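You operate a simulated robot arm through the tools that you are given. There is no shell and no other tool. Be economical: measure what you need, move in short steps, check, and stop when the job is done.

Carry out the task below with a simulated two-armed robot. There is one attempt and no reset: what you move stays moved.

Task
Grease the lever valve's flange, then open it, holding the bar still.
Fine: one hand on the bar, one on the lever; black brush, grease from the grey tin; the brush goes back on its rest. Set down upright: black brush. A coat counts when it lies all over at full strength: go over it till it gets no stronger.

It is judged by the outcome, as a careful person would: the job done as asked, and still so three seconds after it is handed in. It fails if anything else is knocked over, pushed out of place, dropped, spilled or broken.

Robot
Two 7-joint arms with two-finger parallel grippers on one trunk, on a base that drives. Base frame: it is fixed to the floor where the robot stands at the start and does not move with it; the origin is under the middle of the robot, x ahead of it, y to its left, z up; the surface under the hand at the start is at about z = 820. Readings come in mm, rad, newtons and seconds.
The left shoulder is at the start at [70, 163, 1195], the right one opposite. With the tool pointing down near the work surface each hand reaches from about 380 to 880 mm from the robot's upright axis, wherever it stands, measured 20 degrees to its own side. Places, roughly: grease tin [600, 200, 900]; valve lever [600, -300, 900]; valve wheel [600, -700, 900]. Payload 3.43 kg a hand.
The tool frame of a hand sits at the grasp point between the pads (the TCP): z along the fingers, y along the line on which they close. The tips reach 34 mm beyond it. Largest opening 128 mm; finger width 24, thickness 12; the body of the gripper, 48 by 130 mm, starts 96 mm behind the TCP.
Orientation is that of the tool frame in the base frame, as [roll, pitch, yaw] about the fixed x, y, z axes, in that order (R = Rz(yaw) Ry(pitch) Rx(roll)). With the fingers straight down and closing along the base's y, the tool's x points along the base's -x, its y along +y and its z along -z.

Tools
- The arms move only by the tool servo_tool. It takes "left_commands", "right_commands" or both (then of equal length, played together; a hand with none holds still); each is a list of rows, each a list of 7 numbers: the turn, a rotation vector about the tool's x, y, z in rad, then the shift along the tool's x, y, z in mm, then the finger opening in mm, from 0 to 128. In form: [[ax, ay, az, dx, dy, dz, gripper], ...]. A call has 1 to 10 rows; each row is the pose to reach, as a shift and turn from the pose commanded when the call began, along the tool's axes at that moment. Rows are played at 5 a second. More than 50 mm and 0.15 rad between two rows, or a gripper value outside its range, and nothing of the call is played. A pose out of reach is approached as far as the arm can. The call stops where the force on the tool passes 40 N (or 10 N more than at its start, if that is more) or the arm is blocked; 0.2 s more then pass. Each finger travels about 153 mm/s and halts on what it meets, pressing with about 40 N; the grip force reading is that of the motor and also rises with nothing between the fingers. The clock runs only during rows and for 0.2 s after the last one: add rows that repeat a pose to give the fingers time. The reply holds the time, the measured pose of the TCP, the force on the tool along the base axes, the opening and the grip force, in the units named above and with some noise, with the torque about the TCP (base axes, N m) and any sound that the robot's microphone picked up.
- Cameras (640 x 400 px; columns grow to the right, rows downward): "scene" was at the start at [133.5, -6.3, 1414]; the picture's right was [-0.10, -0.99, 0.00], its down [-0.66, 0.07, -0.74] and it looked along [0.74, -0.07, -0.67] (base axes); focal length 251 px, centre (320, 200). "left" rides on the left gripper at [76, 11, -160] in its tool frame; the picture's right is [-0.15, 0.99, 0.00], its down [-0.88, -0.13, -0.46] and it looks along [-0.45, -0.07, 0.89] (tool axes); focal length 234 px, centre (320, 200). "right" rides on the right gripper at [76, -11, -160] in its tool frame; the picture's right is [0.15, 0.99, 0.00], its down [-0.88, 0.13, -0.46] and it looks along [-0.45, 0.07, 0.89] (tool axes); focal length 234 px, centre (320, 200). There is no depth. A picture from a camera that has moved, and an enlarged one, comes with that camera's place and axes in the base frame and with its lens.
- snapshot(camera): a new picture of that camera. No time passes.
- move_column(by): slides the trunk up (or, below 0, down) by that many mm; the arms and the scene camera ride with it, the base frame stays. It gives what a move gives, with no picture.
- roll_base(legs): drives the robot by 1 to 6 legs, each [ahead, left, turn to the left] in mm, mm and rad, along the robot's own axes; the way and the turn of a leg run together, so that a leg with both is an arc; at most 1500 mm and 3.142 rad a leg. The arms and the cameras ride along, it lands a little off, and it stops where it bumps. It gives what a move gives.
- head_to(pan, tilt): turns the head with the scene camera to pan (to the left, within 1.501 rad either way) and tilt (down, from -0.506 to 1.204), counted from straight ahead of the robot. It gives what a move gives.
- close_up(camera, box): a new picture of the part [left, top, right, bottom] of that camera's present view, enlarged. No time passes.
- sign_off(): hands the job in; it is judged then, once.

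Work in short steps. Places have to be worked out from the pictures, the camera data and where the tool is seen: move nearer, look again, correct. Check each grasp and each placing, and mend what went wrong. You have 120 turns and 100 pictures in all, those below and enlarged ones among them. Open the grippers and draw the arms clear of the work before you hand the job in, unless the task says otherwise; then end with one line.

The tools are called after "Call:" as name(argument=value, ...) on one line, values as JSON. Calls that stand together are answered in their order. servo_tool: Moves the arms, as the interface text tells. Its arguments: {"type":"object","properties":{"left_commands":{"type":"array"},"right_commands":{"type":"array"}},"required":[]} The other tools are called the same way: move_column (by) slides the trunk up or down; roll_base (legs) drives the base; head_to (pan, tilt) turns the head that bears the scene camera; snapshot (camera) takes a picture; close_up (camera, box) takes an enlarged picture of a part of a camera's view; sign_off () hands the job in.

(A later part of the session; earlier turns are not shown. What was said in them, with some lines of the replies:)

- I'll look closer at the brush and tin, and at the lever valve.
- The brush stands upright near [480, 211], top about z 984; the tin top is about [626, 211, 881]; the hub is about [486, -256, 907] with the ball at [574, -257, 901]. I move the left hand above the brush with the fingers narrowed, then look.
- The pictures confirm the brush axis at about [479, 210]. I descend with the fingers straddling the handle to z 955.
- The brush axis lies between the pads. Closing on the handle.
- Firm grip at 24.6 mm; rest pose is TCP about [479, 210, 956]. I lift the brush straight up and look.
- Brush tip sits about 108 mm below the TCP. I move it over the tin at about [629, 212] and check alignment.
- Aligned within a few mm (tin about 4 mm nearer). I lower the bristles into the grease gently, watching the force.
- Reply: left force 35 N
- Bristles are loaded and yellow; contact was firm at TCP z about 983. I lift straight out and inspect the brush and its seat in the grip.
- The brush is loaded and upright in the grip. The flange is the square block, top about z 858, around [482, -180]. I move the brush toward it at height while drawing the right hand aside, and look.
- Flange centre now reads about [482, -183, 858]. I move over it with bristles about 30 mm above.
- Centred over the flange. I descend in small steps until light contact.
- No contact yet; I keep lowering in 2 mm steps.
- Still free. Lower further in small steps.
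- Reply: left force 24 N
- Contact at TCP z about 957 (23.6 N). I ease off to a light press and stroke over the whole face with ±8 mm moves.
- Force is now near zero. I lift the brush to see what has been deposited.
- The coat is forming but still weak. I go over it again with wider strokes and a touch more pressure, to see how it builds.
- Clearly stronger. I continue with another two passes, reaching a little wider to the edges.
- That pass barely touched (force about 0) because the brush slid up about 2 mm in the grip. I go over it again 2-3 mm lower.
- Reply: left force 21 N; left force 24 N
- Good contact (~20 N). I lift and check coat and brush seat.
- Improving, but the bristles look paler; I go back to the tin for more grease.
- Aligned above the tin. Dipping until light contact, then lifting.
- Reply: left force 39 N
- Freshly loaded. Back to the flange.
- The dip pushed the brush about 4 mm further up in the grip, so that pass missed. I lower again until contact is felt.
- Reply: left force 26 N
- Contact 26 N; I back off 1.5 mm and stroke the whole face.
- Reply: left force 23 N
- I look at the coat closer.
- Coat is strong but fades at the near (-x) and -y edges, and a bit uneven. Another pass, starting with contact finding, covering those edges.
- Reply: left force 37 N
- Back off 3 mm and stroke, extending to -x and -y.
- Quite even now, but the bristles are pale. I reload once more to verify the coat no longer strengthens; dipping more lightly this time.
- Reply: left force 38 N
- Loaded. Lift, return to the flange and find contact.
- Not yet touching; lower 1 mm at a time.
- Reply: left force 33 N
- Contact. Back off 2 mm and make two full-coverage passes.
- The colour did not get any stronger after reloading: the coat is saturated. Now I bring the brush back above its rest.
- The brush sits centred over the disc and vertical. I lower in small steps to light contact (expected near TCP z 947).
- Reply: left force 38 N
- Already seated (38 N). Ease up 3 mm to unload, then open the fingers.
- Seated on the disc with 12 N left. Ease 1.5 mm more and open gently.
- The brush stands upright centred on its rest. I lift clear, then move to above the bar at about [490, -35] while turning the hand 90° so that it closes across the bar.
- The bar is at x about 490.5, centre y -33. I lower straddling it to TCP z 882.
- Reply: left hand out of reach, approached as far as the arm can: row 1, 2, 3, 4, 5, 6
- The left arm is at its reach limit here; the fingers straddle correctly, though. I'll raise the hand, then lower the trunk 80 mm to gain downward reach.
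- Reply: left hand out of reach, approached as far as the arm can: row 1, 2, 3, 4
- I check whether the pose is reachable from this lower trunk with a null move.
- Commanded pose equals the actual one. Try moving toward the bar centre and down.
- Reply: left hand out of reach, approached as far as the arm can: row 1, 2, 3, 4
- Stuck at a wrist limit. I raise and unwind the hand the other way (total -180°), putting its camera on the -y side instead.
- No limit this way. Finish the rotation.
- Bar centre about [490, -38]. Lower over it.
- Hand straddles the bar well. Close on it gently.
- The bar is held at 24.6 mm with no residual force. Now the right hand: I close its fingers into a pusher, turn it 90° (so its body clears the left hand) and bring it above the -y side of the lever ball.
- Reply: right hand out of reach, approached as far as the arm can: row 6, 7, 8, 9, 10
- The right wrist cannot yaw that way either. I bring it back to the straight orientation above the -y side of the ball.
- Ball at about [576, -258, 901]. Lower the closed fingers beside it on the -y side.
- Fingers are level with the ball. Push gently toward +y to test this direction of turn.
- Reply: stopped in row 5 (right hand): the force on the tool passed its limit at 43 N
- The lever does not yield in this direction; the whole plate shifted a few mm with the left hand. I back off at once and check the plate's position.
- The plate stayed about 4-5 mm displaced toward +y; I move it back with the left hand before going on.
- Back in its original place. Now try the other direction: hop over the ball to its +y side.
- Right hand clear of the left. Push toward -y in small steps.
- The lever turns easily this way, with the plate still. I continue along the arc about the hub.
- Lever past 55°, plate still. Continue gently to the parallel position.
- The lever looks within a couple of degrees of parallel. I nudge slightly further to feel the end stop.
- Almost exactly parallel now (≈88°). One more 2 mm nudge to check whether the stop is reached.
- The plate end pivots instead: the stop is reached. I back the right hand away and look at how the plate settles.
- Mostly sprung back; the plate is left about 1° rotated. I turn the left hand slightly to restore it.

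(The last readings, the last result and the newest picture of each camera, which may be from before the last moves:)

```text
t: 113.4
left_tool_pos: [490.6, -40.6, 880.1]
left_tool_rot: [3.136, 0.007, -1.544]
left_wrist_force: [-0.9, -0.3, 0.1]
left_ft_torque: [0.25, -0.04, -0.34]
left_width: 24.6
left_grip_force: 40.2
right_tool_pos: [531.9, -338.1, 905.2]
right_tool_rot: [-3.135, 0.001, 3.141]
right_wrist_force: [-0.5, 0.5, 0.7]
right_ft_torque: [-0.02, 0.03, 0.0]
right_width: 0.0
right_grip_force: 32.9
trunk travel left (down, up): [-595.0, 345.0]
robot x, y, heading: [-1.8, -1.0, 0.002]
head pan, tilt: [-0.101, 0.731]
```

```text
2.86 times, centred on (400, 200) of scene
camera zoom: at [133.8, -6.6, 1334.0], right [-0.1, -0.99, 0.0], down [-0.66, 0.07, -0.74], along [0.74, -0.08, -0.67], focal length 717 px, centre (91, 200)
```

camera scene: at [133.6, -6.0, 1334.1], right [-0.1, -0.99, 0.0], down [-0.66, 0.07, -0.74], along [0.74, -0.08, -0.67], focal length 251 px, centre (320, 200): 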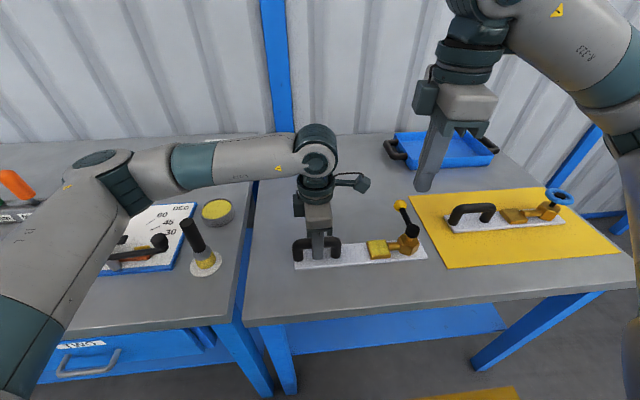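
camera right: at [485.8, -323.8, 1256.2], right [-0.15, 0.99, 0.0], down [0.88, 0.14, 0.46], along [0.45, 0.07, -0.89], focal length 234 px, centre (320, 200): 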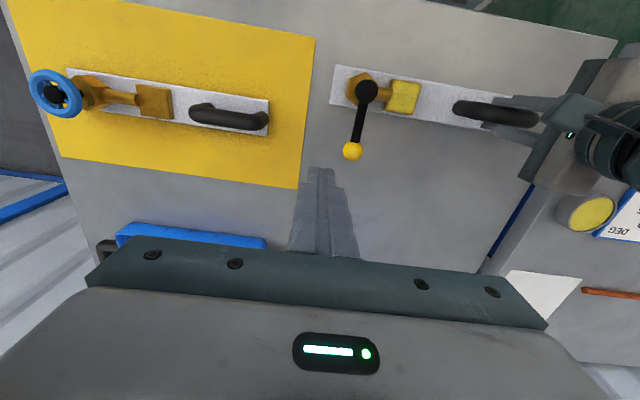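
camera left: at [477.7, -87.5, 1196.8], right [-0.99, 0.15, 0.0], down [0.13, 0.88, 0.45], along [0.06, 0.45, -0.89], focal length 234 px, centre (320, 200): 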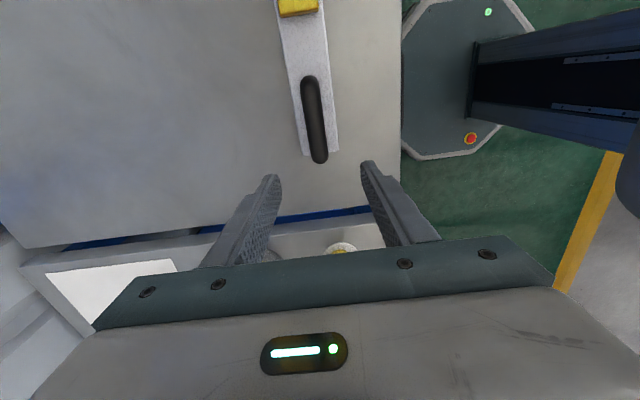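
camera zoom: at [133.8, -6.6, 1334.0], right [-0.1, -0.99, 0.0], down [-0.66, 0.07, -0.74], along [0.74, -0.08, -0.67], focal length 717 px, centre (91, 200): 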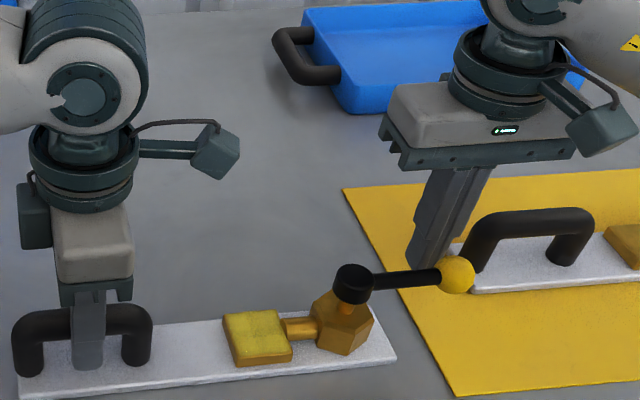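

Slightly overshot; turn back by half.

Call:
servo_tool(left_commands=[[0, 0, 0.015, 0, 0, 0, 5], [0, 0, 0.016, 0, 0, 0, 5], [0, 0, 0.016, 0, 0, 0, 5]])

Call:
close_up(camera="scene", box=[340, 130, 460, 270])

```text
t: 114.2
left_tool_pos: [491.2, -39.6, 881.9]
left_tool_rot: [3.134, 0.006, -1.56]
left_wrist_force: [0.7, 1.4, 0.3]
left_ft_torque: [0.05, -0.07, 0.23]
left_width: 24.5
left_grip_force: 39.7
right_tool_pos: [531.8, -338.0, 904.4]
right_tool_rot: [-3.135, 0.0, 3.14]
right_wrist_force: [-0.8, 0.3, 0.8]
right_ft_torque: [0.0, 0.0, -0.02]
right_width: 0.1
right_grip_force: 32.5
trunk travel left (down, up): [-595.0, 345.0]
robot x, y, heading: [-1.2, 1.6, -0.002]
head pan, tilt: [-0.101, 0.731]
```

```text
2.86 times, centred on (400, 200) of scene
camera zoom: at [134.1, -6.4, 1334.0], right [-0.1, -0.99, 0.0], down [-0.67, 0.07, -0.74], along [0.74, -0.08, -0.67], focal length 717 px, centre (91, 200)
```

zoom: 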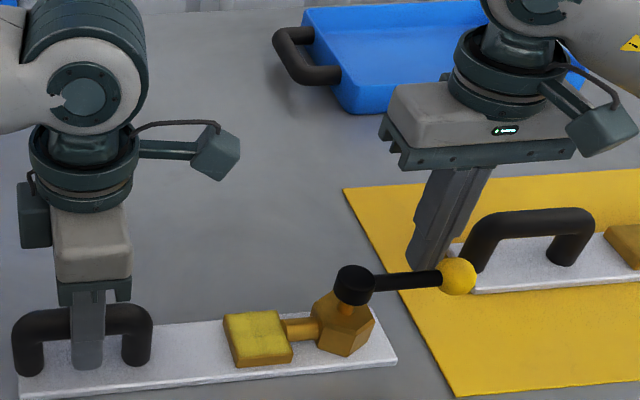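

Within about 3 mm of the original. A last small correction, then I open the left hand and raise both hands clear.

Call:
servo_tool(left_commands=[[0, 0, 0.01, 0, 0, 0, 5], [0, 0, 0.01, 0, 0, 0, 5], [0, 0, 0.01, 0, 0, 0, 24], [0, 0, 0.01, 0, 0, 0, 30], [0, 0, 0.01, 0, 0, 0, 50], [0, 0, 0.01, 0, 0, 0, 70], [0, 0, 0.01, 0, 0, 0, 70]])

Call:
servo_tool(left_commands=[[0, 0, 0, 0, 0, -30, 70], [0, 0, 0, 0, 0, -70, 70], [0, 0, 0, 0, 0, -110, 70], [0, 0, 0, 0, 0, -150, 70], [0, 0, 0, 0, 0, -180, 70]], right_commands=[[0, 0, 0, -20, 0, 0, 0], [0, 0, 0, -30, 0, -40, 0], [0, 0, 0, -30, 0, -85, 0], [0, 0, 0, -30, 0, -130, 0], [0, 0, 0, -30, 0, -160, 0]])

Call:
snapshot(camera="scene")

```text
t: 115.8
left_tool_pos: [490.4, -38.8, 882.3]
left_tool_rot: [3.138, 0.007, -1.569]
left_wrist_force: [0.7, 0.1, -0.9]
left_ft_torque: [0.02, -0.01, -0.02]
left_width: 69.9
left_grip_force: 0.1
right_tool_pos: [532.3, -338.8, 904.8]
right_tool_rot: [-3.134, 0.0, 3.14]
right_wrist_force: [-0.9, 0.0, 0.6]
right_ft_torque: [0.03, -0.01, -0.04]
right_width: 0.2
right_grip_force: 33.1
trunk travel left (down, up): [-595.0, 345.0]
robot x, y, heading: [2.5, 4.4, 0.0]
head pan, tilt: [-0.101, 0.731]
```

```text
t: 117.0
left_tool_pos: [489.5, -41.2, 1060.6]
left_tool_rot: [3.135, 0.006, -1.567]
left_wrist_force: [-0.3, 0.2, -0.2]
left_ft_torque: [-0.06, -0.02, 0.0]
left_width: 70.1
left_grip_force: 0.0
right_tool_pos: [560.6, -336.9, 1068.0]
right_tool_rot: [-3.136, 0.002, 3.142]
right_wrist_force: [0.7, 0.2, 0.3]
right_ft_torque: [-0.04, -0.01, 0.01]
right_width: 0.0
right_grip_force: 33.6
trunk travel left (down, up): [-595.0, 345.0]
robot x, y, heading: [-0.6, 2.1, 0.001]
head pan, tilt: [-0.101, 0.731]
```

```text
13 pictures are left
camera scene: at [132.6, -6.2, 1334.0], right [-0.1, -0.99, 0.0], down [-0.66, 0.07, -0.74], along [0.74, -0.08, -0.67], focal length 251 px, centre (320, 200)
```

scene: 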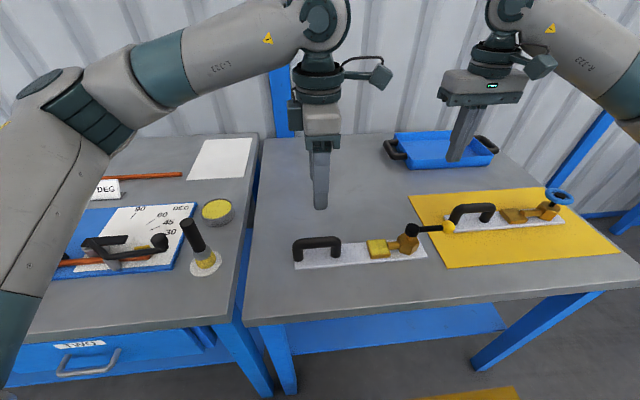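

Both hands are clear. I check lever, coat and brush, and open the right gripper.

Call:
servo_tool(left_commands=[[0, 0, 0, 0, 0, -30, 100], [0, 0, 0, 0, 0, -60, 128], [0, 0, 0, 0, 0, -60, 128]], right_commands=[[0, 0, 0, 20, -20, -30, 20], [0, 0, 0, 40, -40, -60, 80], [0, 0, 0, 40, -40, -60, 120]])

Call:
close_up(camera="scene", box=[280, 210, 480, 290])

Call:
close_up(camera="scene", box=[365, 230, 405, 265])

Call:
close_up(camera="scene", box=[160, 180, 260, 290])

Call:
snapshot(camera="right")

```text
t: 117.8
left_tool_pos: [494.6, -41.7, 1120.8]
left_tool_rot: [3.136, 0.005, -1.568]
left_wrist_force: [0.5, 0.3, 1.0]
left_ft_torque: [-0.02, 0.02, 0.03]
left_width: 128.1
left_grip_force: 0.1
right_tool_pos: [522.8, -375.5, 1124.1]
right_tool_rot: [-3.135, -0.002, -3.139]
right_wrist_force: [0.6, 0.8, 0.1]
right_ft_torque: [-0.04, 0.03, 0.03]
right_width: 120.2
right_grip_force: 0.0
trunk travel left (down, up): [-595.0, 345.0]
robot x, y, heading: [2.0, -0.5, 0.001]
head pan, tilt: [-0.101, 0.731]
```

```text
3.20 times, centred on (380, 250) of scene
camera zoom: at [135.3, -6.2, 1333.8], right [-0.1, -0.99, 0.0], down [-0.67, 0.07, -0.74], along [0.74, -0.08, -0.67], focal length 803 px, centre (128, 40)
```

zoom: 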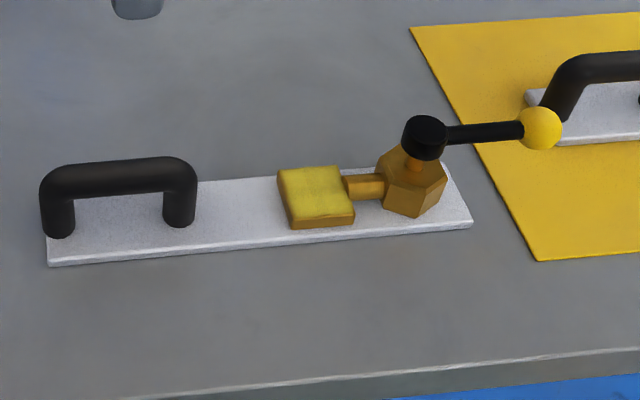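

```text
11.43 times, centred on (385, 248) of scene
camera zoom: at [135.3, -6.2, 1333.8], right [-0.1, -0.99, 0.0], down [-0.67, 0.07, -0.74], along [0.74, -0.08, -0.67], focal length 2868 px, centre (-423, -343)
```

zoom: 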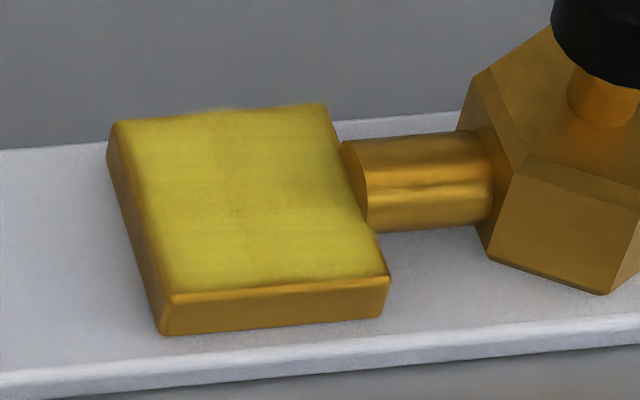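

```text
3.64 times, centred on (210, 235) of scene
camera zoom: at [135.3, -6.2, 1333.8], right [-0.1, -0.99, 0.0], down [-0.67, 0.07, -0.74], along [0.74, -0.08, -0.67], focal length 912 px, centre (720, 73)
```

zoom: 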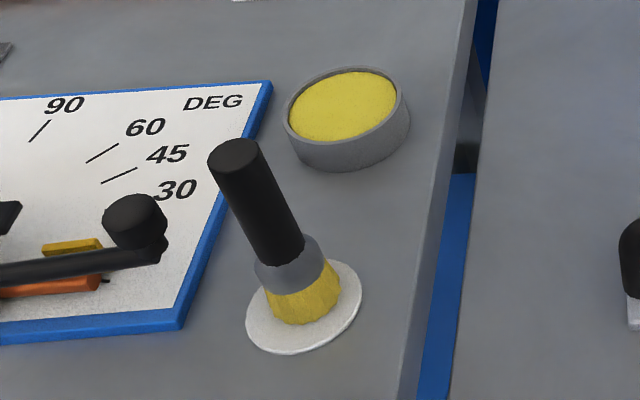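

```text
9 pictures are left
camera right: at [446.5, -385.9, 1285.0], right [-0.15, 0.99, -0.01], down [0.88, 0.13, 0.45], along [0.45, 0.06, -0.89], focal length 234 px, centre (320, 200)
```

right: 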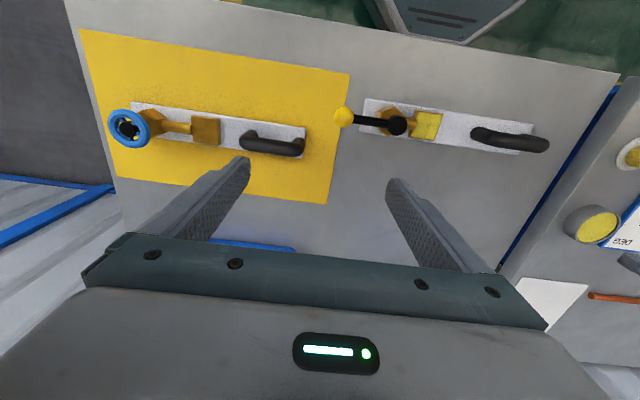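

Lever open, brush upright on its rest. I look closer at the coat's evenness near the -y side.

Call:
close_up(camera="right", box=[400, 100, 450, 145])

```text
8.89 times, centred on (425, 122) of right
camera zoom: at [446.5, -385.9, 1285.0], right [-0.15, 0.99, -0.01], down [0.88, 0.13, 0.45], along [0.45, 0.06, -0.89], focal length 2082 px, centre (-613, 889)
```

zoom: 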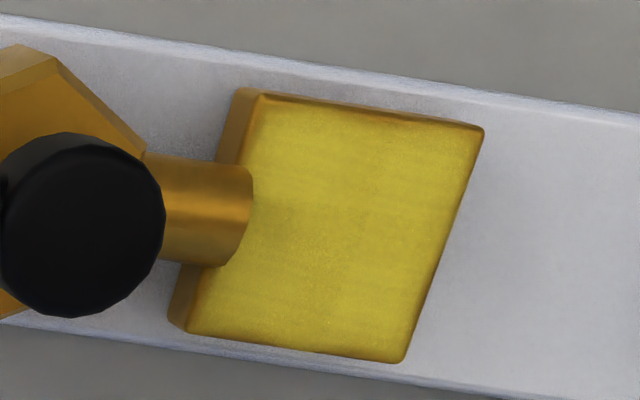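

The coat is even across the whole face and did not change after the last reload. The lever lies parallel to the pipe, the brush stands on its rest, and both hands are open and clear, so I hand the job in.

Call:
sign_off()

```text
The job is handed in.
```

I greased the lever valve's flange, put the black brush back upright on its rest, and turned the lever to its open stop while the left hand held the bar. My first push went the wrong way and moved the plate about 5 mm. It also turned about 2° at the end stop. I put it back both times, to within about 3 mm of where it started.
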